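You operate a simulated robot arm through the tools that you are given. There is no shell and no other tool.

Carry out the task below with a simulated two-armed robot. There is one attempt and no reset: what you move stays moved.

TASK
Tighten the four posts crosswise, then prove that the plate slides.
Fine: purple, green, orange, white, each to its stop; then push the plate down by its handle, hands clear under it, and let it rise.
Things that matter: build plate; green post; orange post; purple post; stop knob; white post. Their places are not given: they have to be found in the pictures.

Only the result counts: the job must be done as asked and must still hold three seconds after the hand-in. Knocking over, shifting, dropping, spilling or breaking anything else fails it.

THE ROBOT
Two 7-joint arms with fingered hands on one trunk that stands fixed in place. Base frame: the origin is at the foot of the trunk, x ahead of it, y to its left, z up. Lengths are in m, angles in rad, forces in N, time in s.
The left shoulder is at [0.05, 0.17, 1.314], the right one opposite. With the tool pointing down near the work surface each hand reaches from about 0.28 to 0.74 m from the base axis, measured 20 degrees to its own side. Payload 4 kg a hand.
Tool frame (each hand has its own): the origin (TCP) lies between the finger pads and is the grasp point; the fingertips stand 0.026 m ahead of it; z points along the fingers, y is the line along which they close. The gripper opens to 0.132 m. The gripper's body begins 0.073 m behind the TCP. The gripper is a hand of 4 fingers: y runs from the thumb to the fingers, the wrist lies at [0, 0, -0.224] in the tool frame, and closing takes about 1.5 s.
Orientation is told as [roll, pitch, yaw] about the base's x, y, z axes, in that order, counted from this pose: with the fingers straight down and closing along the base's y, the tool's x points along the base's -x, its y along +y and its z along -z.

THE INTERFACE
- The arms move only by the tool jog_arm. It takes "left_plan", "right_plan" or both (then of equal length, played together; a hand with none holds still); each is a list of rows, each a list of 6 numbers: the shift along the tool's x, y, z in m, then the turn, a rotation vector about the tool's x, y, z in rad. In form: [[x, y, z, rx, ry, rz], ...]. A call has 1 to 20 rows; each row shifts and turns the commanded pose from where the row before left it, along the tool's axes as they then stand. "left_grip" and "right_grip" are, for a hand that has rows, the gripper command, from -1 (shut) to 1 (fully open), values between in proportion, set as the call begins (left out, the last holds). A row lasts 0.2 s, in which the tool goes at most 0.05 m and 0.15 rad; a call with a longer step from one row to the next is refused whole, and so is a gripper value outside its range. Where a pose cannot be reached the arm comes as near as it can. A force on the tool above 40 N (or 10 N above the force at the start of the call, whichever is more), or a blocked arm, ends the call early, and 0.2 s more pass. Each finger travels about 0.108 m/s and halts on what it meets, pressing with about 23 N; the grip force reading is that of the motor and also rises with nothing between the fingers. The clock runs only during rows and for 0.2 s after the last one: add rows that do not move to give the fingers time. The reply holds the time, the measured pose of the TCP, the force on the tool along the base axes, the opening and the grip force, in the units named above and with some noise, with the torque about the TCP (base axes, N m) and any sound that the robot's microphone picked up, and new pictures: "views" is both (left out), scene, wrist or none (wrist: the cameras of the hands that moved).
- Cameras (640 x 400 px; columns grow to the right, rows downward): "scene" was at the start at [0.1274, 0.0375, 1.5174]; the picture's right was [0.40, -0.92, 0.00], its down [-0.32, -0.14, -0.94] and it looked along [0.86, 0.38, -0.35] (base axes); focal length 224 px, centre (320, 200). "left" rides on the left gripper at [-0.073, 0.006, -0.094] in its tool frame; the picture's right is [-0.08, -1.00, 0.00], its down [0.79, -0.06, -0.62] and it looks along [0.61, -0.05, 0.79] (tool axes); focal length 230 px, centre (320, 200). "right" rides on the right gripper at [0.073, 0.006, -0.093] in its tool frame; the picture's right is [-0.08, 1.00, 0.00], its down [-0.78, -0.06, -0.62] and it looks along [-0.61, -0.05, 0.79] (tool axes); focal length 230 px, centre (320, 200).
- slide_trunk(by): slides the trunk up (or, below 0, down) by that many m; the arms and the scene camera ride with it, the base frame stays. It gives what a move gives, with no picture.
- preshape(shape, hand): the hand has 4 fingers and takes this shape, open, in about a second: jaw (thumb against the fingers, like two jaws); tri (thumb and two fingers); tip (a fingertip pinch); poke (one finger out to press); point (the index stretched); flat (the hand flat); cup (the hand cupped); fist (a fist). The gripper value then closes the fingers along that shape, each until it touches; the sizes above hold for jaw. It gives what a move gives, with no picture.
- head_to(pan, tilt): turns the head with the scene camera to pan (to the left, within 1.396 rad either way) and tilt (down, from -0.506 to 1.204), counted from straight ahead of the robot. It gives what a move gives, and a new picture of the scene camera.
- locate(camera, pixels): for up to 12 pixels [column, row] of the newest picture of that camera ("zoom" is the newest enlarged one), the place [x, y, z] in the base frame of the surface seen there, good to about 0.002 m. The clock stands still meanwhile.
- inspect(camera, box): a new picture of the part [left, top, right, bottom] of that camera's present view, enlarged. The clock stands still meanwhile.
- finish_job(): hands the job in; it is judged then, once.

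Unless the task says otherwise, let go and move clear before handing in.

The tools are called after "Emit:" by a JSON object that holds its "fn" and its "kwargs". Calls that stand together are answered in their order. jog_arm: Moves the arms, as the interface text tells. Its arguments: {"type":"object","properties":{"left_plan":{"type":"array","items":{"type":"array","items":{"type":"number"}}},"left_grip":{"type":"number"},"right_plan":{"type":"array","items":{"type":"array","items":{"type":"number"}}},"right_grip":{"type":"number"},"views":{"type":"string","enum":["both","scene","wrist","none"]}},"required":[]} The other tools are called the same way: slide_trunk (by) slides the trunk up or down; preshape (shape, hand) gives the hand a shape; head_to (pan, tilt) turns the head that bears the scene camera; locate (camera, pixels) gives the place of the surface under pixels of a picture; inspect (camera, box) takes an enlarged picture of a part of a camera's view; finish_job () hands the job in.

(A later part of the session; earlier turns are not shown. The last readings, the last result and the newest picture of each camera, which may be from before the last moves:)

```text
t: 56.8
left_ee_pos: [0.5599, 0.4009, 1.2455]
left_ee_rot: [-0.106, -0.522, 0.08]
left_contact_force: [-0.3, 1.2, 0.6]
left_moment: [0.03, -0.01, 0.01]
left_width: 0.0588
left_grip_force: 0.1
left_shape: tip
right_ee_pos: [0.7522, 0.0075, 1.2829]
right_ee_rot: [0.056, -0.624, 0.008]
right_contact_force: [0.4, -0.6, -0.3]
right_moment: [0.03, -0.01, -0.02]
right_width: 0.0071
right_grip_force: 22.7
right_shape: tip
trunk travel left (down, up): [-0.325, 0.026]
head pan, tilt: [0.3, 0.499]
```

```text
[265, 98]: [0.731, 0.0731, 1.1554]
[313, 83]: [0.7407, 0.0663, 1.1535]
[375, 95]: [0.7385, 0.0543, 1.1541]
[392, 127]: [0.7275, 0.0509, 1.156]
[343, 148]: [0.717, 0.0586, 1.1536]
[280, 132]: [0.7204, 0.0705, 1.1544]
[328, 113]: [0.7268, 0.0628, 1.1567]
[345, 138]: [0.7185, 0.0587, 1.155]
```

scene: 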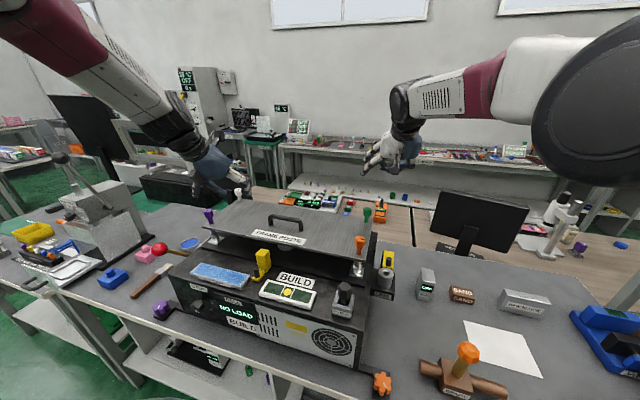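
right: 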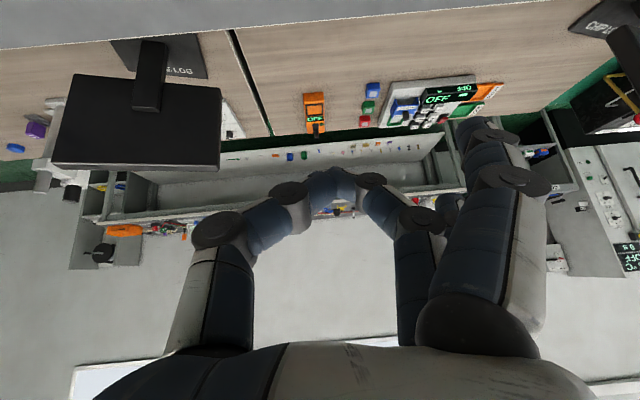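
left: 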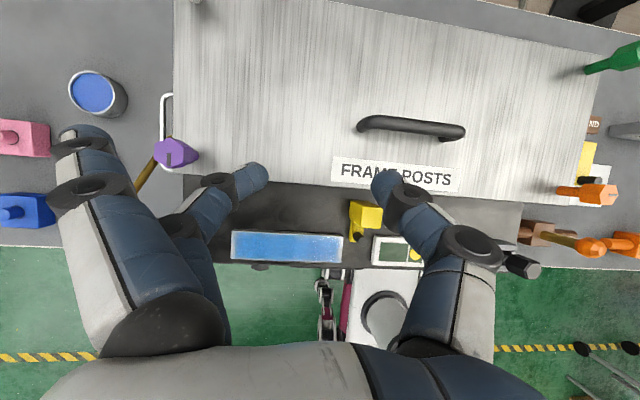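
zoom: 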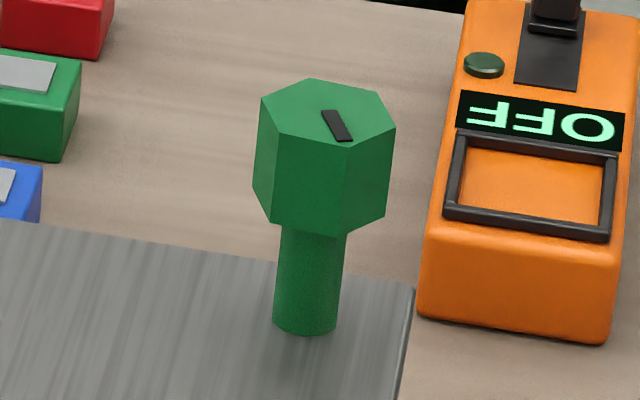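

Green turned from about -91° to about -161°, so roughly 20° or more remains. I'll retract the right arm and bring the left hand in at yaw ≈ -41°, which matches the flats and keeps the left wrist away from its limit.

Emit:
{"fn": "jog_arm", "kwargs": {"right_plan": [[0.0185, -0.02, -0.0256, 0, 0, 0], [0.0185, -0.02, -0.0256, 0, 0, 0], [0.0185, -0.02, -0.0256, 0, 0, 0], [0.0185, -0.02, -0.0256, 0, 0, 0], [0.0185, -0.02, -0.0256, 0, 0, 0], [0.0185, -0.02, -0.0256, 0, 0, 0], [0.0185, -0.02, -0.0256, 0, 0, 0], [0.0185, -0.02, -0.0256, 0, 0, 0], [0.0185, -0.02, -0.0256, 0, 0, 0], [0.0185, -0.02, -0.0256, 0, 0, 0], [0, 0, 0, 0, 0, 0], [0, 0, 0, 0, 0, 0], [0, 0, 0, 0, 0, 0], [0, 0, 0, 0, 0, 0], [0, 0, 0, 0, 0, 0], [0, 0, 0, 0, 0, 0], [0, 0, 0, 0, 0, 0], [0, 0, 0, 0, 0, 0], [0, 0, 0, 0, 0, 0]], "left_plan": [[0, 0, 0, -0.106, 0, 0], [0, 0, 0, 0, -0.077, 0], [0, 0, 0, 0.0748, 0, 0.1094], [0, 0, 0, 0.0748, 0, 0.1094], [0, 0, 0, 0.0748, 0, 0.1094], [0, 0, 0, 0.0748, 0, 0.1094], [0, 0, 0, 0.0748, 0, 0.1094], [0, 0, 0, 0.0748, 0, 0.1094], [-0.02896, -0.01464, 0.01939, 0, 0, 0], [-0.02896, -0.01464, 0.01939, 0, 0, 0], [-0.02896, -0.01464, 0.01939, 0, 0, 0], [-0.02896, -0.01464, 0.01939, 0, 0, 0], [-0.02896, -0.01464, 0.01939, 0, 0, 0], [-0.02896, -0.01464, 0.01939, 0, 0, 0], [-0.02896, -0.01464, 0.01939, 0, 0, 0], [-0.02896, -0.01464, 0.01939, 0, 0, 0], [-0.02896, -0.01464, 0.01939, 0, 0, 0], [-0.02896, -0.01464, 0.01939, 0, 0, 0], [0, 0, 0, 0, 0, 0]], "right_grip": -0.1, "left_grip": -0.1, "views": "both"}}

```text
t: 60.8
left_ee_pos: [0.7276, 0.0625, 1.2516]
left_ee_rot: [0.0, -0.6, -0.716]
left_contact_force: [-0.1, 0.7, 0.4]
left_moment: [0.02, -0.04, 0.02]
left_width: 0.059
left_grip_force: 0.0
left_shape: tip
right_ee_pos: [0.4581, -0.2093, 1.3721]
right_ee_rot: [0.056, -0.623, 0.005]
right_contact_force: [0.6, 0.3, 0.1]
right_moment: [-0.02, 0.02, -0.01]
right_width: 0.0588
right_grip_force: 0.0
right_shape: tip
trunk travel left (down, up): [-0.325, 0.026]
head pan, tilt: [0.3, 0.499]
```

scene: 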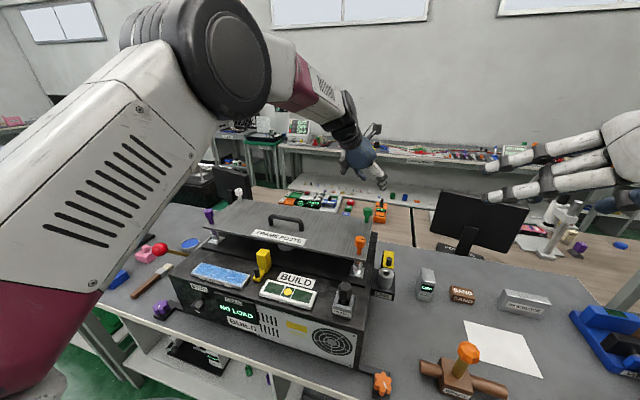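
right: 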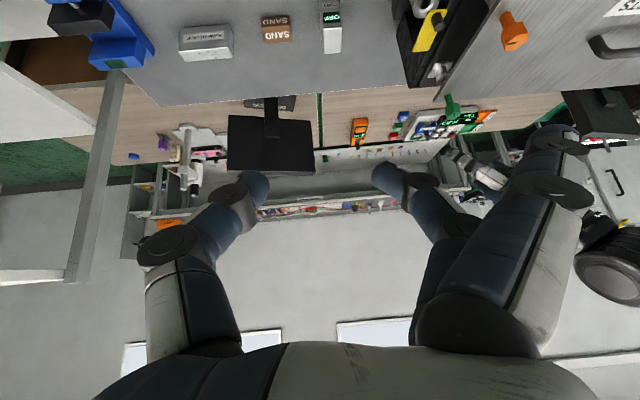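
left: 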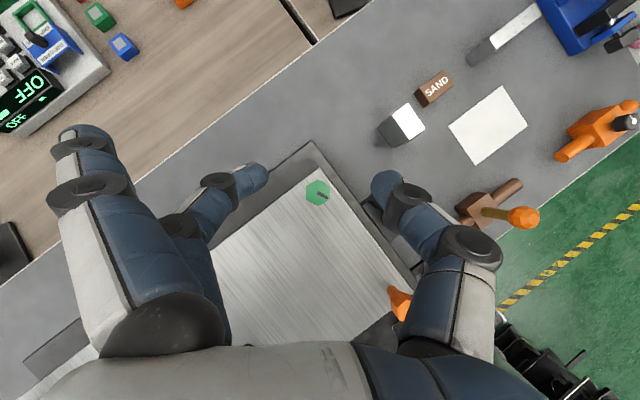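

The left hand is exactly where I want it, over green with yaw -0.716 and tilt 0.6. I'll check the flat alignment in the left view at (318,193).

Emit:
{"fn": "inspect", "kwargs": {"camera": "left", "box": [298, 173, 338, 213]}}

```text
10.00 times, centred on (318, 193) of left
```

zoom: 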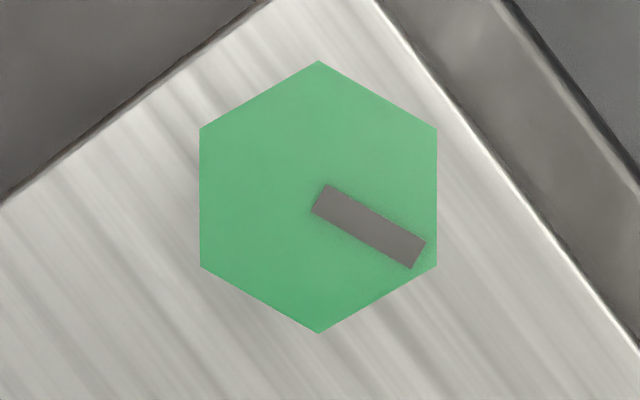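

The flats are perfectly aligned with the fingers. I'll descend vertically to grip height.

Emit:
{"fn": "jog_arm", "kwargs": {"left_plan": [[0.01505, 0, 0.022, 0, 0, 0], [0.01505, 0, 0.022, 0, 0, 0], [0.01505, 0, 0.022, 0, 0, 0], [0.01505, 0, 0.022, 0, 0, 0], [0, 0, 0, 0, 0, 0], [0, 0, 0, 0, 0, 0]], "views": "both"}}

```text
t: 62.2
left_ee_pos: [0.7276, 0.0635, 1.1449]
left_ee_rot: [-0.001, -0.599, -0.715]
left_contact_force: [-0.1, 0.4, 0.4]
left_moment: [-0.02, -0.01, 0.03]
left_width: 0.0589
left_grip_force: 0.1
left_shape: tip
right_ee_pos: [0.4582, -0.2091, 1.3724]
right_ee_rot: [0.055, -0.62, 0.007]
right_contact_force: [0.4, -1.0, -0.7]
right_moment: [-0.01, 0.02, 0.04]
right_width: 0.059
right_grip_force: 0.1
right_shape: tip
trunk travel left (down, up): [-0.325, 0.026]
head pan, tilt: [0.3, 0.499]
```

scene: 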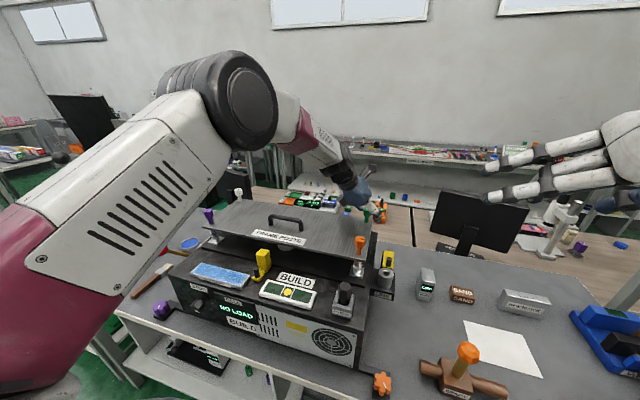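
left: 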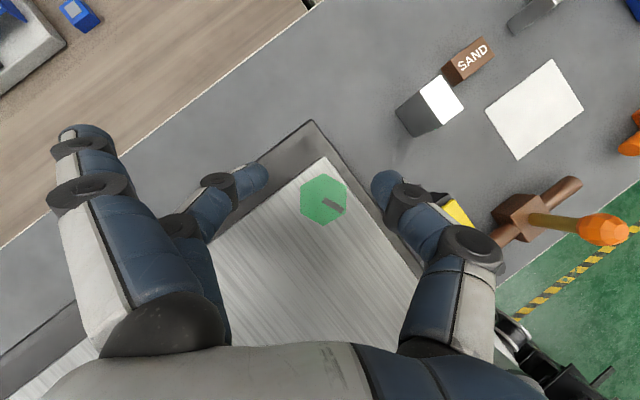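

The head (323,200) is centred between finger and thumb. I'll close and check forces.

Emit:
{"fn": "jog_arm", "kwargs": {"left_plan": [[0, 0, 0, 0, 0, 0], [0, 0, 0, 0, 0, 0], [0, 0, 0, 0, 0, 0], [0, 0, 0, 0, 0, 0], [0, 0, 0, 0, 0, 0]], "left_grip": -1, "views": "wrist"}}

```text
t: 63.4
left_ee_pos: [0.7278, 0.0623, 1.144]
left_ee_rot: [-0.001, -0.598, -0.717]
left_contact_force: [2.7, -5.6, -6.5]
left_moment: [-0.1, 0.06, -0.02]
left_width: 0.0109
left_grip_force: 22.7
left_shape: tip
right_ee_pos: [0.461, -0.2107, 1.3722]
right_ee_rot: [0.056, -0.622, 0.006]
right_contact_force: [0.6, -0.2, -0.3]
right_moment: [0.01, 0.01, 0.02]
right_width: 0.0589
right_grip_force: 0.1
right_shape: tip
trunk travel left (down, up): [-0.325, 0.026]
head pan, tilt: [0.3, 0.499]
```

left: 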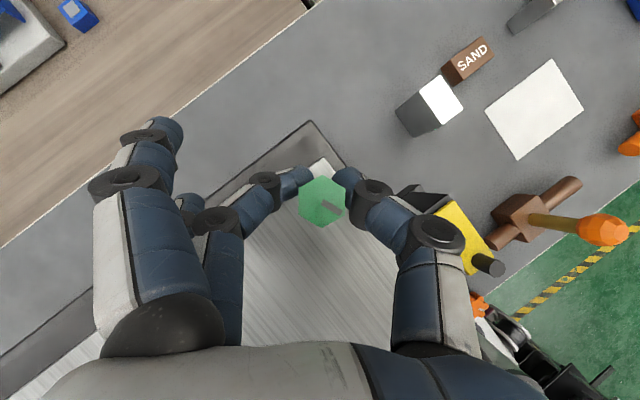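

The pinch is good. I'll turn clockwise about the vertical by 0.3 rad in small steps and compare the mark.

Emit:
{"fn": "jog_arm", "kwargs": {"left_plan": [[0, 0, 0, 0.0339, 0, 0.0495], [0, 0, 0, 0.0339, 0, 0.0495], [0, 0, 0, 0.0339, 0, 0.0495], [0, 0, 0, 0.0339, 0, 0.0495], [0, 0, 0, 0.0339, 0, 0.0495], [0, 0, 0, 0, 0, 0]], "views": "both"}}

Emit:
{"fn": "inspect", "kwargs": {"camera": "left", "box": [270, 150, 380, 250]}}

```text
t: 64.8
left_ee_pos: [0.7297, 0.061, 1.1425]
left_ee_rot: [-0.001, -0.6, -1.015]
left_contact_force: [-1.3, -4.1, -8.3]
left_moment: [0.01, 0.1, 0.02]
left_width: 0.0102
left_grip_force: 22.5
left_shape: tip
right_ee_pos: [0.4601, -0.2106, 1.3711]
right_ee_rot: [0.056, -0.621, 0.006]
right_contact_force: [-0.5, -0.3, -0.4]
right_moment: [-0.04, 0.02, 0.0]
right_width: 0.0586
right_grip_force: 0.1
right_shape: tip
trunk travel left (down, up): [-0.325, 0.026]
head pan, tilt: [0.3, 0.499]
```

scene: 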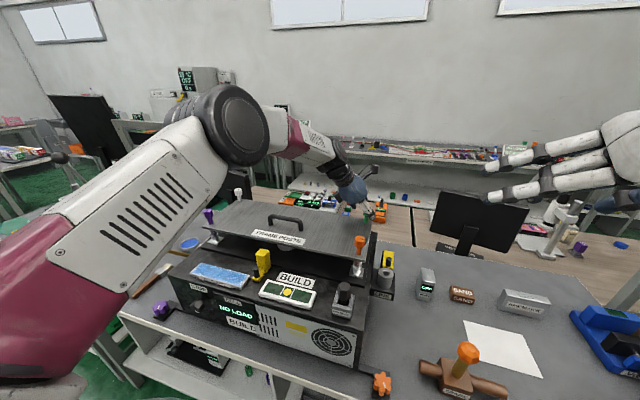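
left: 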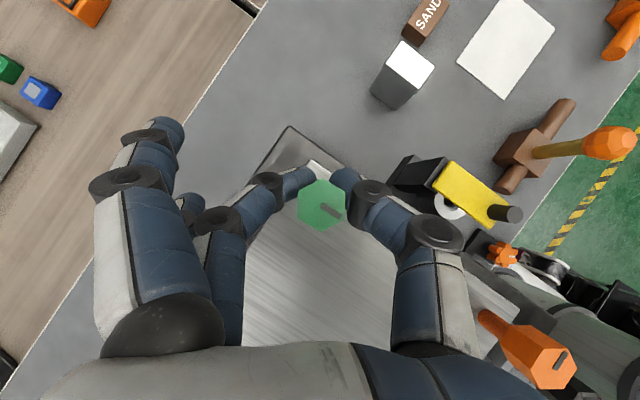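

```text
4.00 times, centred on (325, 200) of left
```

zoom: 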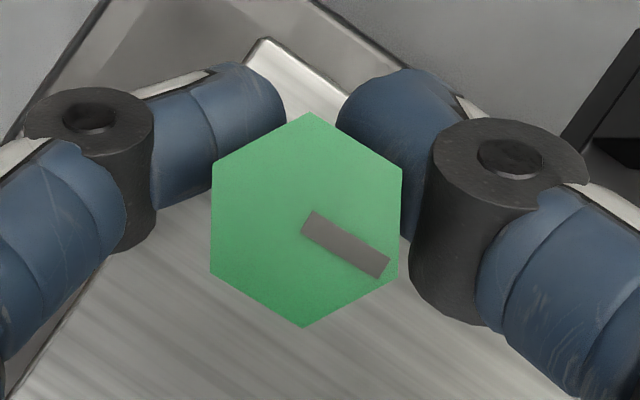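

The head turned with the hand (flats still vertical in the view), bringing the mark to about -178°. I'll continue clockwise in small steps watching for slip.

Emit:
{"fn": "jog_arm", "kwargs": {"left_plan": [[0, 0, 0, 0.0282, 0, 0.0413], [0, 0, 0, 0.0282, 0, 0.0413], [0, 0, 0, 0.0282, 0, 0.0413], [0, 0, 0, 0, 0, 0]], "views": "wrist"}}

Emit:
{"fn": "inspect", "kwargs": {"camera": "left", "box": [270, 150, 380, 250]}}

```text
t: 65.8
left_ee_pos: [0.7287, 0.0604, 1.1409]
left_ee_rot: [0.0, -0.598, -1.165]
left_contact_force: [0.2, -9.3, -7.6]
left_moment: [-0.05, 0.08, 0.22]
left_width: 0.0098
left_grip_force: 23.0
left_shape: tip
right_ee_pos: [0.4604, -0.2106, 1.3723]
right_ee_rot: [0.056, -0.621, 0.007]
right_contact_force: [-0.2, -0.7, 0.4]
right_moment: [0.03, -0.05, 0.0]
right_width: 0.059
right_grip_force: 0.1
right_shape: tip
trunk travel left (down, up): [-0.325, 0.026]
head pan, tilt: [0.3, 0.499]
```

left: 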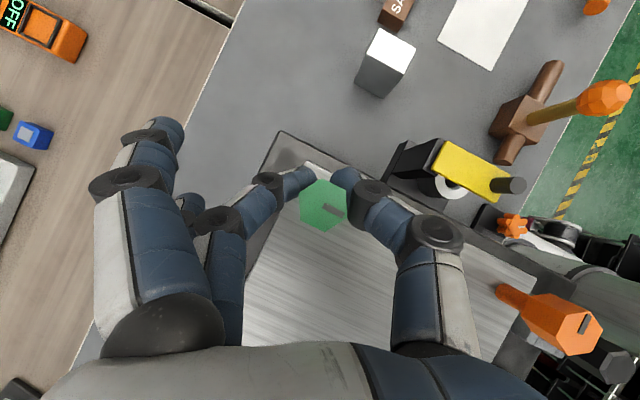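

```text
4.00 times, centred on (325, 200) of left
```

zoom: 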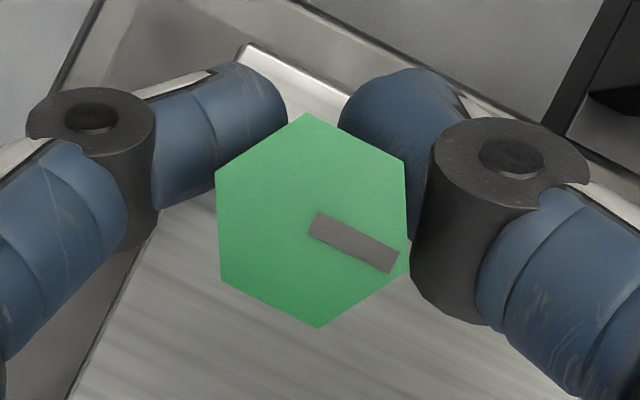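

The torque rose to 0.22 and the head lags the hand, so the stop seems reached. I'll measure the mark angle.

Emit:
{"fn": "locate", "kwargs": {"camera": "zoom", "pixels": [[307, 117], [399, 162], [404, 267], [318, 323], [226, 279], [220, 178], [315, 225], [390, 264]]}}

```text
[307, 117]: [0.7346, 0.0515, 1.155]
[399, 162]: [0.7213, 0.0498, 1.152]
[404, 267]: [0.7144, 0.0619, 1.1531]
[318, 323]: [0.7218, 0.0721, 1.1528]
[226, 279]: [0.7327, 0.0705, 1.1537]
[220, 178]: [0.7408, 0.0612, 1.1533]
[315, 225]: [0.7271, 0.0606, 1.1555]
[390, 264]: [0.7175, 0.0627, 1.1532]
```

Green's mark now points to 180°, the same as purple at its stop. I'll push a little further to confirm it holds there.

Emit:
{"fn": "jog_arm", "kwargs": {"left_plan": [[0, 0, 0, 0.0282, 0, 0.0413], [0, 0, 0, 0.0282, 0, 0.0413], [0, 0, 0, 0, 0, 0]], "views": "wrist"}}

Emit:
{"fn": "inspect", "kwargs": {"camera": "left", "box": [270, 150, 380, 250]}}

```text
t: 66.6
left_ee_pos: [0.7294, 0.0593, 1.143]
left_ee_rot: [0.001, -0.598, -1.269]
left_contact_force: [4.0, -14.6, -8.8]
left_moment: [-0.09, 0.08, 0.24]
left_width: 0.0095
left_grip_force: 23.3
left_shape: tip
right_ee_pos: [0.4618, -0.2112, 1.3717]
right_ee_rot: [0.058, -0.621, 0.006]
right_contact_force: [0.1, 0.3, 0.2]
right_moment: [0.01, 0.02, 0.01]
right_width: 0.0589
right_grip_force: 0.0
right_shape: tip
trunk travel left (down, up): [-0.325, 0.026]
head pan, tilt: [0.3, 0.499]
```

left: 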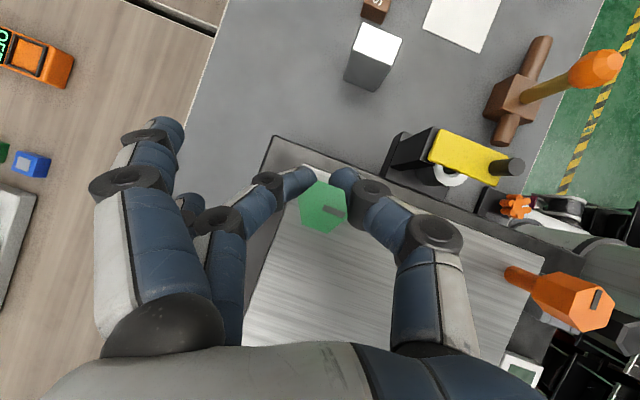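

```text
4.00 times, centred on (325, 200) of left
```

zoom: 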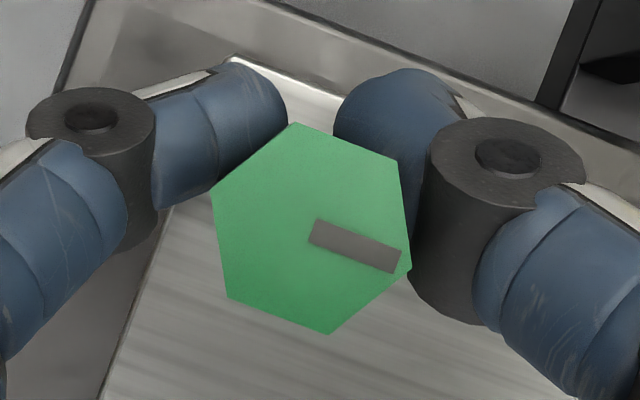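

The head stayed put while the hand slipped further, confirming green is at its stop. I'll release and rise vertically.

Emit:
{"fn": "jog_arm", "kwargs": {"left_plan": [[0, 0, 0, 0, 0, 0], [0, 0, 0, 0, 0, 0], [0, 0, 0, 0, 0, 0], [0, 0, 0, 0, 0, 0], [-0.0169, 0, -0.0248, 0, 0, 0], [-0.0169, 0, -0.0248, 0, 0, 0], [-0.0169, 0, -0.0248, 0, 0, 0], [-0.0169, 0, -0.0248, 0, 0, 0], [0, 0, 0, 0, 0, 0]], "left_grip": -0.1, "views": "both"}}

Emit:
{"fn": "inspect", "kwargs": {"camera": "left", "box": [280, 150, 360, 230]}}

```text
t: 68.6
left_ee_pos: [0.7293, 0.0633, 1.2617]
left_ee_rot: [0.001, -0.602, -1.265]
left_contact_force: [0.1, -0.5, 0.1]
left_moment: [-0.01, -0.03, 0.01]
left_width: 0.0587
left_grip_force: 0.2
left_shape: tip
right_ee_pos: [0.4599, -0.2095, 1.3709]
right_ee_rot: [0.057, -0.622, 0.005]
right_contact_force: [0.4, -0.3, 0.5]
right_moment: [0.01, -0.02, 0.01]
right_width: 0.0587
right_grip_force: 0.1
right_shape: tip
trunk travel left (down, up): [-0.325, 0.026]
head pan, tilt: [0.3, 0.499]
```

scene: 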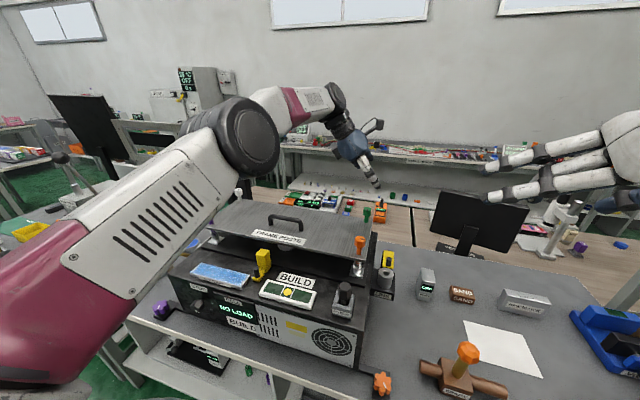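
left: 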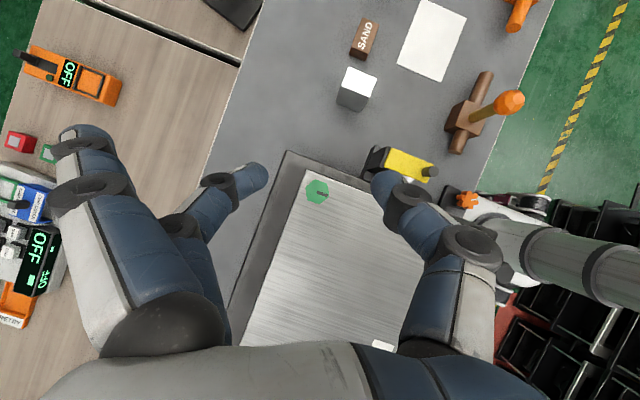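

```text
5.00 times, centred on (320, 190) of left
```

zoom: 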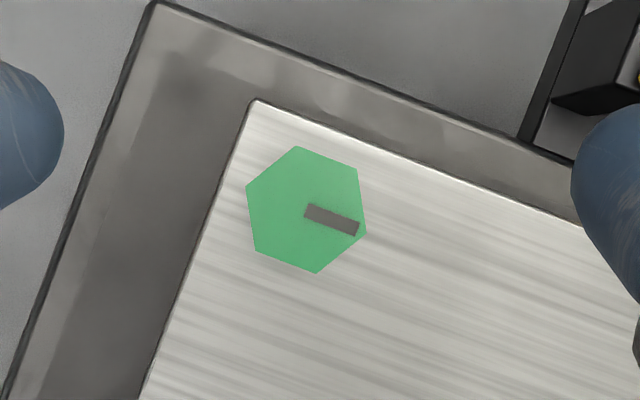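

Green's mark remains along the plate's side edge after release. I'll verify the angle with a few points, and also view orange from here later.

Emit:
{"fn": "locate", "kwargs": {"camera": "zoom", "pixels": [[296, 150], [354, 171], [362, 228], [316, 268], [257, 248], [250, 188], [308, 211], [355, 226]]}}

```text
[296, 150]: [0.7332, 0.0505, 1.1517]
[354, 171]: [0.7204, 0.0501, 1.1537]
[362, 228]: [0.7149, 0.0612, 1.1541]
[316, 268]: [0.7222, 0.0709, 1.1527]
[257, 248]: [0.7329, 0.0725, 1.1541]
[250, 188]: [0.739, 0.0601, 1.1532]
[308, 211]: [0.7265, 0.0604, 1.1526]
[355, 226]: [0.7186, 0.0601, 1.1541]
```

Green is confirmed at 180°. Next I'll move the left hand to the orange post at yaw ≈ -27° with more tilt, and back the right hand away.

Emit:
{"fn": "jog_arm", "kwargs": {"left_plan": [[0.0175, -0.0225, -0.014, 0, 0, 0], [0.0175, -0.0225, -0.014, 0, 0, 0], [0.0175, -0.0225, -0.014, 0, 0, 0], [0.0175, -0.0225, -0.014, 0, 0, 0], [0.0175, -0.0225, -0.014, 0, 0, 0], [0.0175, -0.0225, -0.014, 0, 0, 0], [0, 0, 0, -0.0747, 0, -0.1092], [0, 0, 0, -0.0747, 0, -0.1092], [0, 0, 0, -0.0747, 0, -0.1092], [0, 0, 0, -0.0747, 0, -0.1092], [0, 0, 0, -0.0747, 0, -0.1092], [0, 0, 0, -0.0747, 0, -0.1092], [0, 0, 0, 0, -0.1, 0], [-0.0101, -0.0237, 0.0172, 0, 0, 0], [-0.0101, -0.0237, 0.0172, 0, 0, 0], [-0.0101, -0.0237, 0.0172, 0, 0, 0], [0, 0, 0, 0, 0, 0], [0, 0, 0, 0, 0, 0]], "right_plan": [[0.0203, -0.025, -0.0146, 0, 0, 0], [0.0203, -0.025, -0.0146, 0, 0, 0], [0.0203, -0.025, -0.0146, 0, 0, 0], [0.0203, -0.025, -0.0146, 0, 0, 0], [0, 0, 0, 0, 0, 0], [0, 0, 0, 0, 0, 0], [0, 0, 0, 0, 0, 0], [0, 0, 0, 0, 0, 0], [0, 0, 0, 0, 0, 0], [0, 0, 0, 0, 0, 0], [0, 0, 0, 0, 0, 0], [0, 0, 0, 0, 0, 0], [0, 0, 0, 0, 0, 0], [0, 0, 0, 0, 0, 0], [0, 0, 0, 0, 0, 0], [0, 0, 0, 0, 0, 0], [0, 0, 0, 0, 0, 0], [0, 0, 0, 0, 0, 0]], "views": "both"}}

```text
t: 72.4
left_ee_pos: [0.5781, 0.0623, 1.2515]
left_ee_rot: [-0.001, -0.7, -0.476]
left_contact_force: [-0.1, 0.3, -0.3]
left_moment: [-0.01, 0.02, -0.02]
left_width: 0.0586
left_grip_force: 0.0
left_shape: tip
right_ee_pos: [0.3631, -0.3141, 1.3714]
right_ee_rot: [0.056, -0.621, 0.005]
right_contact_force: [-0.3, 0.1, -0.3]
right_moment: [0.0, -0.02, 0.02]
right_width: 0.0587
right_grip_force: 0.1
right_shape: tip
trunk travel left (down, up): [-0.325, 0.026]
head pan, tilt: [0.3, 0.499]
```

scene: 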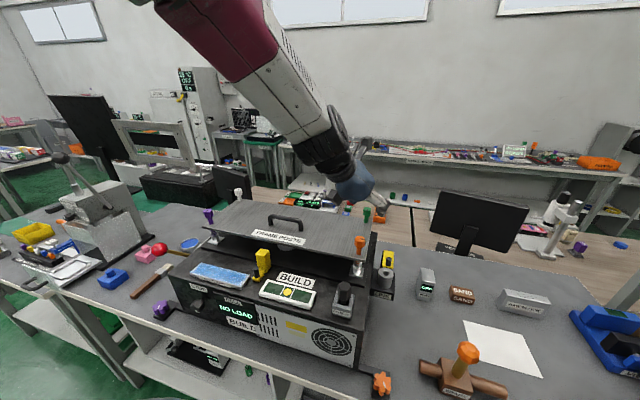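
right: 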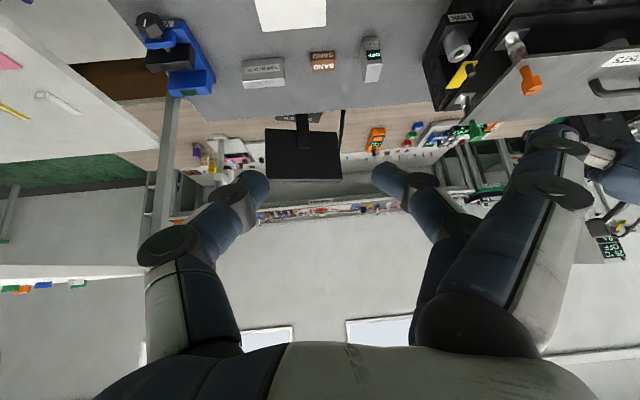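
left: 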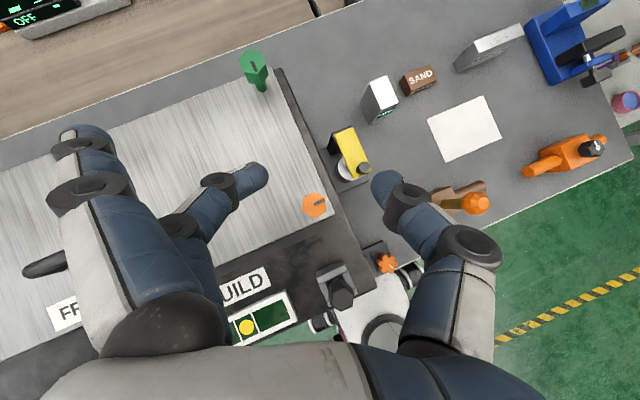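

The left hand is over orange at the commanded pose. I'll check the head's alignment at (315,205).

Emit:
{"fn": "inspect", "kwargs": {"camera": "left", "box": [285, 175, 345, 235]}}

Emit:
{"fn": "locate", "kwargs": {"camera": "left", "pixels": [[30, 268], [60, 258], [85, 130], [85, 190], [75, 155]]}}

```text
6.67 times, centred on (315, 205) of left
```

zoom: 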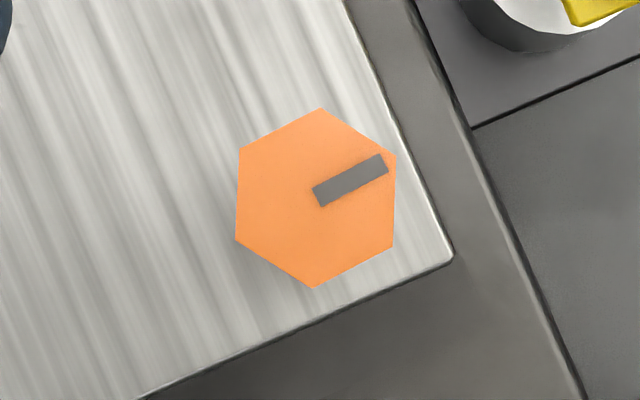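

```text
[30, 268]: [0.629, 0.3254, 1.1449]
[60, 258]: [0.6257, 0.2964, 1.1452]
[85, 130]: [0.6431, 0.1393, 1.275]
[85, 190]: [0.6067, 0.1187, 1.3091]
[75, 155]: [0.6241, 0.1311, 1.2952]
```

The flats are aligned within about 2°, and the outer fingers ride higher than the TCP, clear of the handle. I'll descend and close on orange.

Emit:
{"fn": "jog_arm", "kwargs": {"left_plan": [[0.01705, -0.0002, 0.0205, 0, 0, 0], [0.01705, -0.0002, 0.0205, 0, 0, 0], [0.01705, -0.0002, 0.0205, 0, 0, 0], [0.01705, -0.0002, 0.0205, 0, 0, 0], [0, 0, 0, 0, 0, 0], [0, 0, 0, 0, 0, 0]], "views": "wrist"}}

Emit:
{"fn": "jog_arm", "kwargs": {"left_plan": [[0, 0, 0, 0, 0, 0], [0, 0, 0, 0, 0, 0], [0, 0, 0, 0, 0, 0], [0, 0, 0, 0, 0, 0], [0, 0, 0, 0, 0, 0]], "left_grip": -1, "views": "both"}}

```text
t: 73.8
left_ee_pos: [0.5782, 0.06, 1.1449]
left_ee_rot: [0.0, -0.7, -0.472]
left_contact_force: [0.7, 0.0, 0.0]
left_moment: [0.01, 0.0, 0.0]
left_width: 0.059
left_grip_force: 0.0
left_shape: tip
right_ee_pos: [0.3639, -0.3128, 1.37]
right_ee_rot: [0.055, -0.621, 0.008]
right_contact_force: [0.2, 0.2, 0.1]
right_moment: [0.02, 0.0, 0.0]
right_width: 0.0589
right_grip_force: 0.1
right_shape: tip
trunk travel left (down, up): [-0.325, 0.026]
head pan, tilt: [0.3, 0.499]
```

left: 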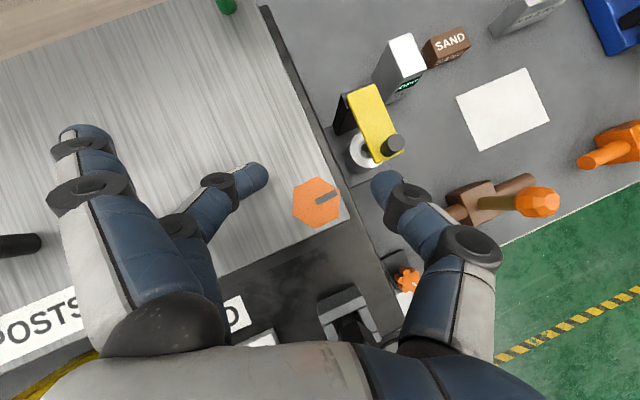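

```text
t: 75.0
left_ee_pos: [0.5782, 0.0586, 1.1448]
left_ee_rot: [0.001, -0.698, -0.473]
left_contact_force: [5.0, -3.7, -2.7]
left_moment: [-0.06, -0.02, 0.0]
left_width: 0.0081
left_grip_force: 23.2
left_shape: tip
right_ee_pos: [0.3642, -0.3141, 1.372]
right_ee_rot: [0.056, -0.62, 0.006]
right_contact_force: [-0.9, -0.6, -0.5]
right_moment: [0.02, 0.0, 0.01]
right_width: 0.0587
right_grip_force: 0.1
right_shape: tip
trunk travel left (down, up): [-0.325, 0.026]
head pan, tilt: [0.3, 0.499]
```

scene: 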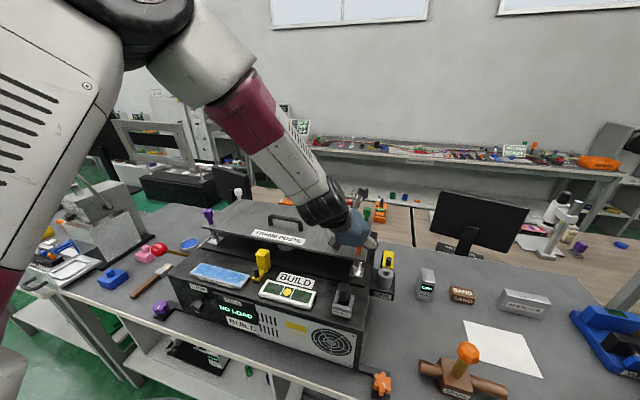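
left: 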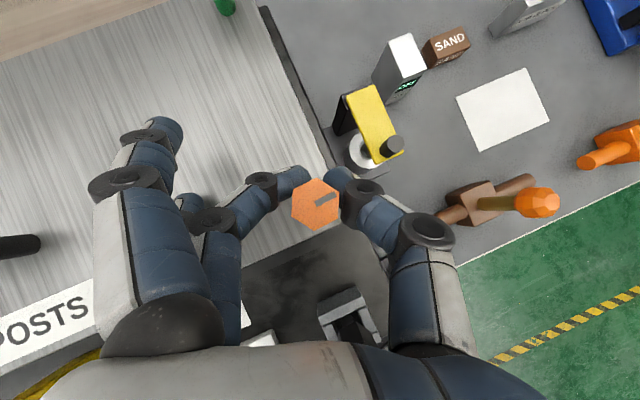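

Orange is gripped on its flats. I'll turn clockwise 0.4 rad and check.

Emit:
{"fn": "jog_arm", "kwargs": {"left_plan": [[0, 0, 0, 0.0644, 0, 0.0765], [0, 0, 0, 0.0644, 0, 0.0765], [0, 0, 0, 0.0644, 0, 0.0765], [0, 0, 0, 0.0644, 0, 0.0765], [0, 0, 0, 0, 0, 0]], "views": "both"}}

```text
t: 76.2
left_ee_pos: [0.5785, 0.057, 1.1465]
left_ee_rot: [0.0, -0.699, -0.875]
left_contact_force: [9.1, -11.7, -7.3]
left_moment: [-0.1, -0.04, -0.07]
left_width: 0.0053
left_grip_force: 22.9
left_shape: tip
right_ee_pos: [0.3657, -0.3155, 1.3713]
right_ee_rot: [0.056, -0.621, 0.007]
right_contact_force: [0.3, -0.7, -0.3]
right_moment: [0.01, 0.03, -0.01]
right_width: 0.059
right_grip_force: 0.1
right_shape: tip
trunk travel left (down, up): [-0.325, 0.026]
head pan, tilt: [0.3, 0.499]
```

scene: 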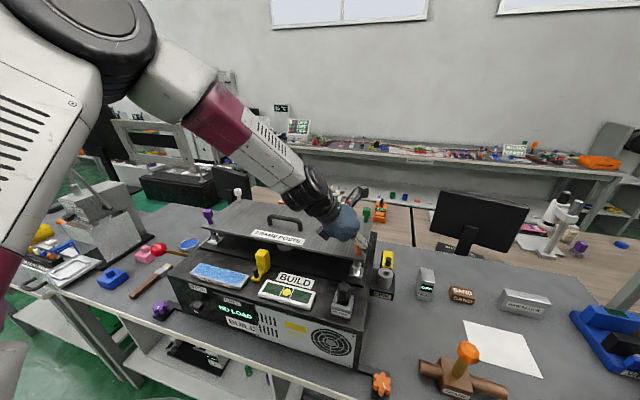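
left: 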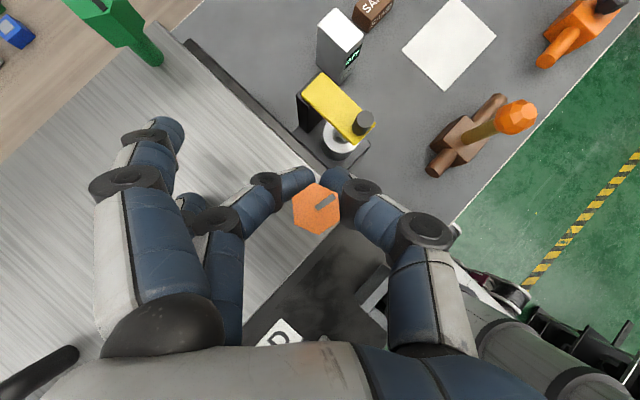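

The head turned with the hand, but side force is building (9, -12 N). I'll zoom in to see how the fingers sit on the head.

Emit:
{"fn": "inspect", "kwargs": {"camera": "left", "box": [250, 140, 400, 260]}}

```text
3.33 times, centred on (325, 200) of left
```

zoom: 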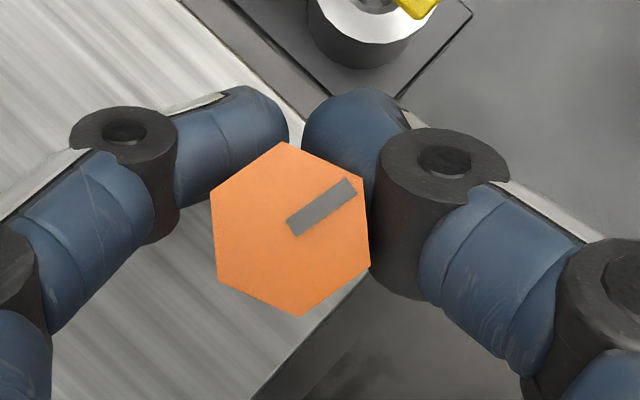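

The head lags only about 5° and the pads still cover the flats, so the grip is usable. I'll continue clockwise while shifting slightly to re-centre.

Emit:
{"fn": "jog_arm", "kwargs": {"left_plan": [[0.001, 0, -0.0008, 0.0644, 0, 0.0765], [0.001, 0, -0.0008, 0.0644, 0, 0.0765], [0, 0, 0, 0.0644, 0, 0.0765], [0, 0, 0, 0.0644, 0, 0.0765], [0, 0, 0, 0, 0, 0]], "views": "wrist"}}

Emit:
{"fn": "inspect", "kwargs": {"camera": "left", "box": [250, 140, 400, 260]}}

```text
t: 77.4
left_ee_pos: [0.5774, 0.0571, 1.1451]
left_ee_rot: [-0.001, -0.697, -1.273]
left_contact_force: [7.8, -28.1, -8.3]
left_moment: [-0.22, -0.13, -0.05]
left_width: 0.0044
left_grip_force: 23.1
left_shape: tip
right_ee_pos: [0.365, -0.3181, 1.3698]
right_ee_rot: [0.059, -0.623, 0.006]
right_contact_force: [0.3, -0.2, -0.3]
right_moment: [0.0, 0.0, -0.02]
right_width: 0.0583
right_grip_force: 0.1
right_shape: tip
trunk travel left (down, up): [-0.325, 0.026]
head pan, tilt: [0.3, 0.499]
```

left: 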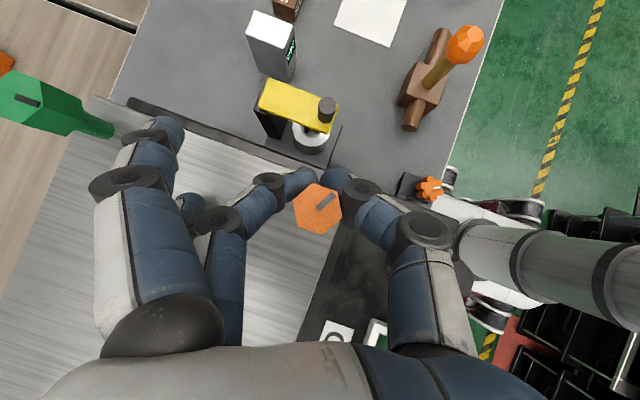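

```text
3.33 times, centred on (325, 200) of left
```

zoom: 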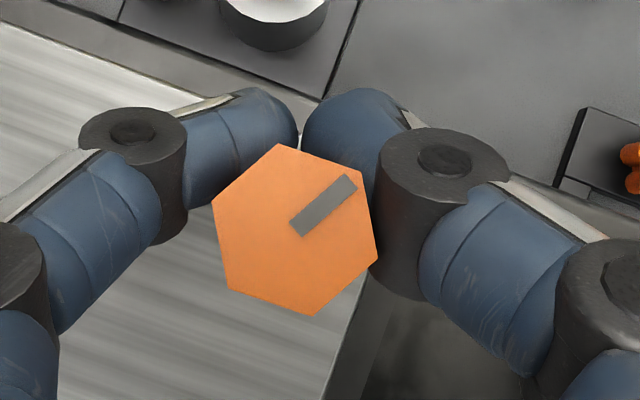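

The head has turned about 34° but lags, and the outward force reached 28 N because the angled fingertips wedge the head toward the palm. I'll open, then regrip slightly farther back along the fingers, realigned to the flats.

Emit:
{"fn": "jog_arm", "kwargs": {"left_plan": [[0, 0, 0, 0, 0, 0], [0, 0, 0, 0, 0, 0], [0, 0, 0, 0, 0, 0], [0, 0, 0, 0, 0, 0]], "left_grip": -0.1, "views": "wrist"}}

Emit:
{"fn": "inspect", "kwargs": {"camera": "left", "box": [280, 170, 360, 240]}}

```text
t: 78.4
left_ee_pos: [0.5765, 0.0622, 1.1476]
left_ee_rot: [0.0, -0.699, -1.27]
left_contact_force: [-0.5, -0.2, 0.1]
left_moment: [0.0, -0.04, -0.01]
left_width: 0.0588
left_grip_force: 0.1
left_shape: tip
right_ee_pos: [0.3622, -0.3139, 1.3719]
right_ee_rot: [0.055, -0.624, 0.007]
right_contact_force: [0.0, 0.0, 0.2]
right_moment: [0.0, -0.02, -0.01]
right_width: 0.0588
right_grip_force: 0.1
right_shape: tip
trunk travel left (down, up): [-0.325, 0.026]
head pan, tilt: [0.3, 0.499]
```

left: 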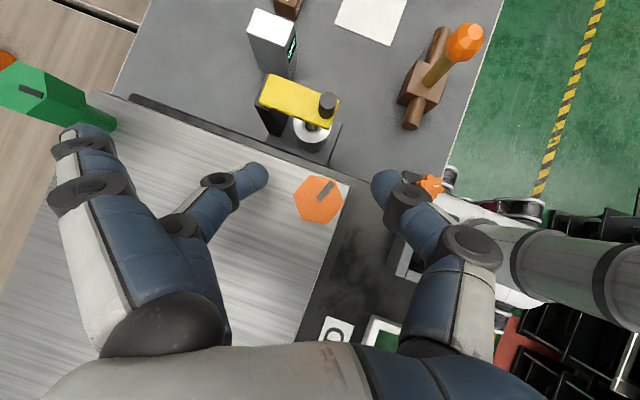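

```text
5.71 times, centred on (320, 205) of left
```

zoom: 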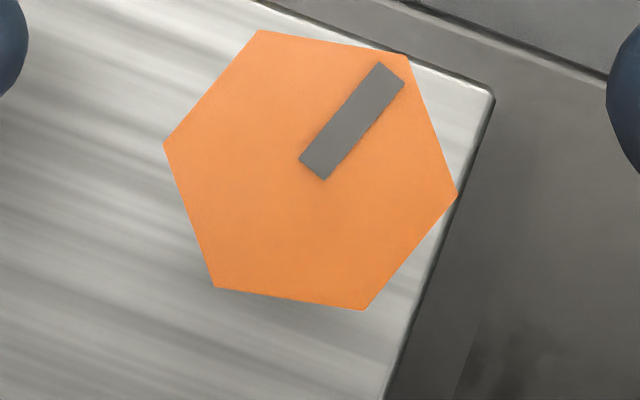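

Emit:
{"fn": "locate", "kwargs": {"camera": "zoom", "pixels": [[260, 36], [404, 60], [451, 194], [362, 305], [218, 283], [169, 147], [312, 170], [390, 75]]}}

```text
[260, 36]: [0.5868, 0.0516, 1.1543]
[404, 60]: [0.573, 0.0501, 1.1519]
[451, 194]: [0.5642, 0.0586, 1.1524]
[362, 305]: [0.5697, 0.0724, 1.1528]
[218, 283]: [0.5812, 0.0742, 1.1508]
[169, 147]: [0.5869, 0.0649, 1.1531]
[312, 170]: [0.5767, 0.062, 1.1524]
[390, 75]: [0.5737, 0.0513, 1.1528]
```

Orange is at about -108° now (21° turned), with its centre at (0.577, 0.062). I'll rotate the open hand back to yaw -48° to match the flats, shift slightly back, and regrip.

Emit:
{"fn": "jog_arm", "kwargs": {"left_plan": [[0, 0, 0, -0.0928, 0, -0.1101], [0, 0, 0, -0.0928, 0, -0.1101], [0, 0, 0, -0.0928, 0, -0.1101], [0.003, 0, -0.0017, 0, 0, 0], [0, 0, 0, 0, 0, 0], [0, 0, 0, 0, 0, 0]], "views": "wrist"}}

Emit:
{"fn": "inspect", "kwargs": {"camera": "left", "box": [240, 140, 400, 260]}}

```text
t: 79.8
left_ee_pos: [0.5732, 0.0649, 1.1453]
left_ee_rot: [-0.001, -0.7, -0.841]
left_contact_force: [-0.3, 0.8, -0.4]
left_moment: [0.0, 0.01, 0.0]
left_width: 0.0591
left_grip_force: 0.0
left_shape: tip
right_ee_pos: [0.3635, -0.3123, 1.3722]
right_ee_rot: [0.055, -0.622, 0.009]
right_contact_force: [-0.9, -0.5, 0.4]
right_moment: [-0.02, -0.02, 0.02]
right_width: 0.0588
right_grip_force: 0.0
right_shape: tip
trunk travel left (down, up): [-0.325, 0.026]
head pan, tilt: [0.3, 0.499]
```

left: 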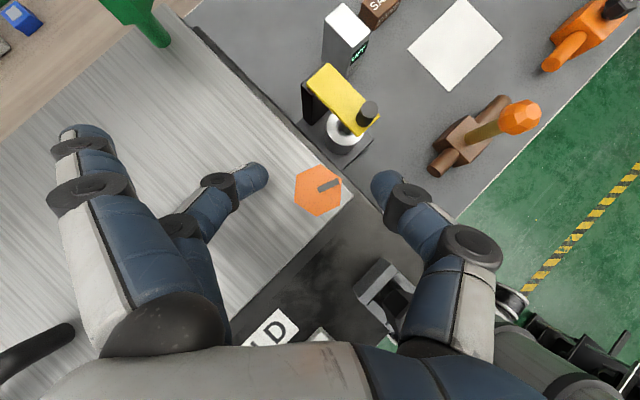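

```text
3.33 times, centred on (320, 200) of left
```

zoom: 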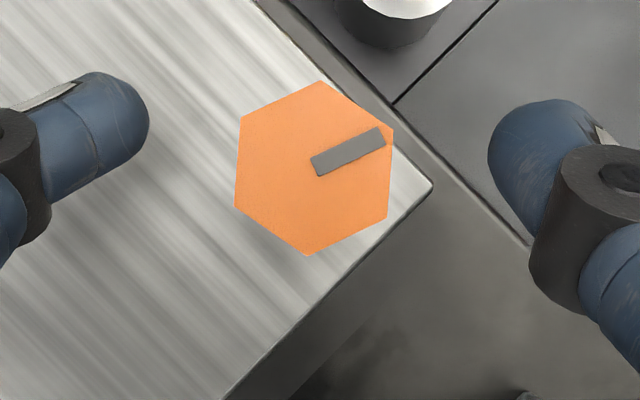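

The flats are aligned within 3° and the head sits at the fingertips. I'll close again and check the forces.

Emit:
{"fn": "jog_arm", "kwargs": {"left_plan": [[0, 0.0015, 0, 0, 0, 0], [0, 0, 0, 0, 0, 0], [0, 0, 0, 0, 0, 0], [0, 0, 0, 0, 0, 0], [0, 0, 0, 0, 0, 0]], "left_grip": -1, "views": "wrist"}}

Emit:
{"fn": "inspect", "kwargs": {"camera": "left", "box": [250, 140, 400, 260]}}

```text
t: 81.0
left_ee_pos: [0.5744, 0.0642, 1.1446]
left_ee_rot: [-0.001, -0.699, -0.841]
left_contact_force: [2.8, -5.9, -2.3]
left_moment: [-0.06, -0.04, -0.04]
left_width: 0.0145
left_grip_force: 23.1
left_shape: tip
right_ee_pos: [0.363, -0.3143, 1.3713]
right_ee_rot: [0.057, -0.621, 0.007]
right_contact_force: [-0.8, 0.2, -0.4]
right_moment: [-0.02, 0.0, 0.01]
right_width: 0.0587
right_grip_force: 0.1
right_shape: tip
trunk travel left (down, up): [-0.325, 0.026]
head pan, tilt: [0.3, 0.499]
```

left: 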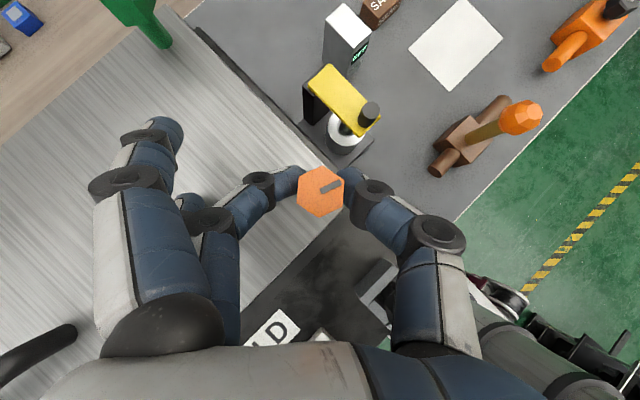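

```text
3.33 times, centred on (325, 200) of left
```

zoom: 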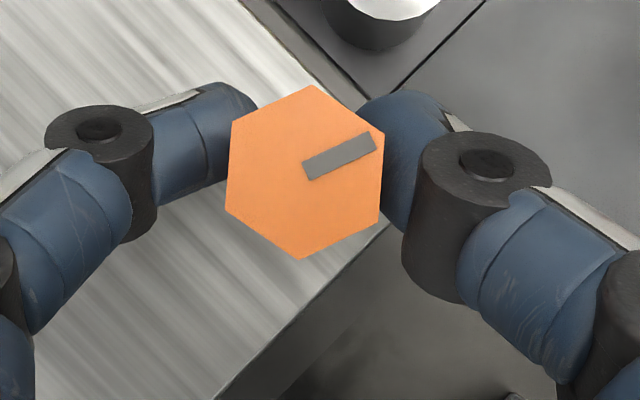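

The pinch is much better: the fingertips oppose squarely on the flats with low forces. I'll turn clockwise 0.5 rad, orbiting about the post axis.

Emit:
{"fn": "jog_arm", "kwargs": {"left_plan": [[0, 0.0004, 0, 0.0644, 0, 0.0765], [0, 0.0004, 0, 0.0644, 0, 0.0765], [0, 0.0004, 0, 0.0644, 0, 0.0765], [0, 0.0004, 0, 0.0644, 0, 0.0765], [0, 0.0004, 0, 0.0644, 0, 0.0765], [0, 0, 0, 0, 0, 0]], "views": "wrist"}}

Emit:
{"fn": "inspect", "kwargs": {"camera": "left", "box": [250, 140, 400, 260]}}

```text
t: 82.4
left_ee_pos: [0.5758, 0.0648, 1.1456]
left_ee_rot: [0.0, -0.698, -1.339]
left_contact_force: [0.1, -5.9, -4.8]
left_moment: [-0.02, 0.02, 0.02]
left_width: 0.0141
left_grip_force: 23.2
left_shape: tip
right_ee_pos: [0.3644, -0.3143, 1.3713]
right_ee_rot: [0.056, -0.621, 0.008]
right_contact_force: [0.5, 0.1, -0.9]
right_moment: [-0.01, 0.0, 0.02]
right_width: 0.0587
right_grip_force: 0.1
right_shape: tip
trunk travel left (down, up): [-0.325, 0.026]
head pan, tilt: [0.3, 0.499]
```

left: 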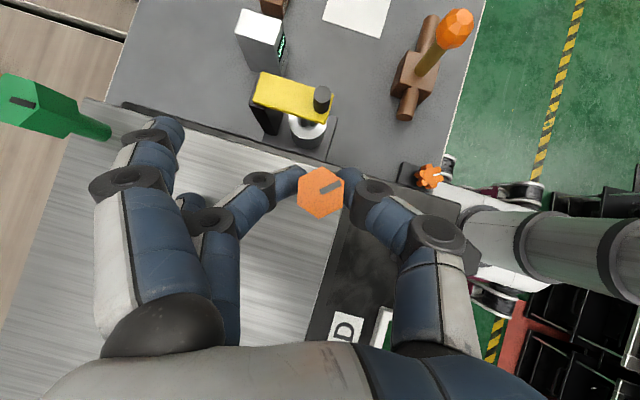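

```text
3.33 times, centred on (325, 200) of left
```

zoom: 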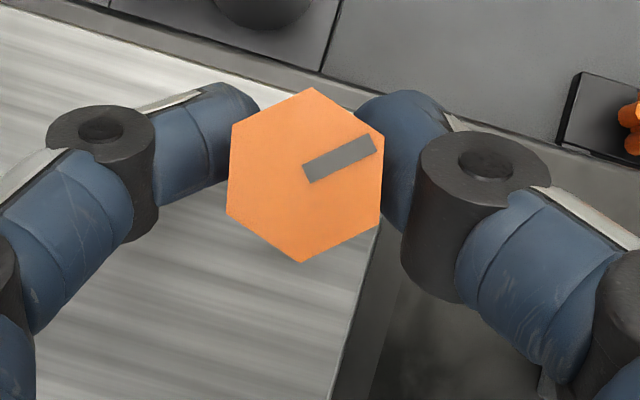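

No slip: the mark has moved about 28° with the hand to about -137°. I'll continue another 0.4 rad.

Emit:
{"fn": "jog_arm", "kwargs": {"left_plan": [[0, 0.0004, 0, 0.0644, 0, 0.0765], [0, 0.0004, 0, 0.0644, 0, 0.0765], [0, 0.0004, 0, 0.0644, 0, 0.0765], [0, 0.0004, 0, 0.0644, 0, 0.0765], [0, 0, 0, 0, 0, 0]], "views": "both"}}

```text
t: 83.6
left_ee_pos: [0.5775, 0.066, 1.1446]
left_ee_rot: [0.001, -0.699, -1.741]
left_contact_force: [-0.2, -5.9, -1.3]
left_moment: [-0.12, 0.0, 0.02]
left_width: 0.0141
left_grip_force: 23.0
left_shape: tip
right_ee_pos: [0.3636, -0.3142, 1.3708]
right_ee_rot: [0.059, -0.622, 0.007]
right_contact_force: [0.5, 0.0, 0.1]
right_moment: [0.03, 0.0, -0.01]
right_width: 0.0586
right_grip_force: 0.1
right_shape: tip
trunk travel left (down, up): [-0.325, 0.026]
head pan, tilt: [0.3, 0.499]
```

scene: 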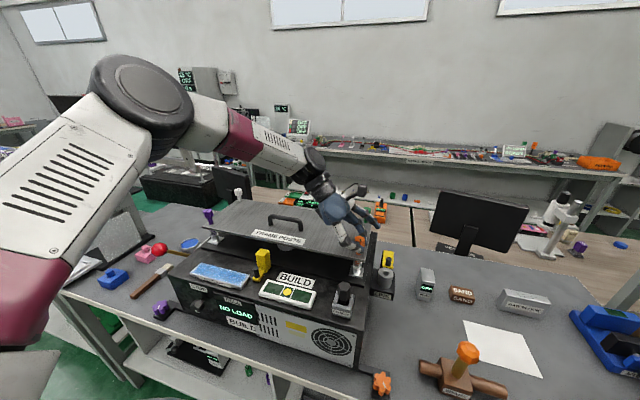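
left: 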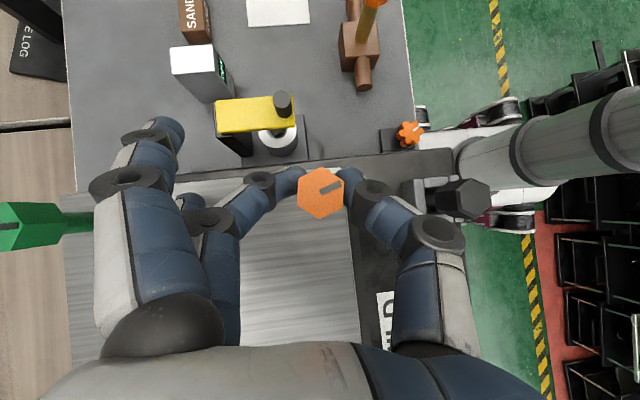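

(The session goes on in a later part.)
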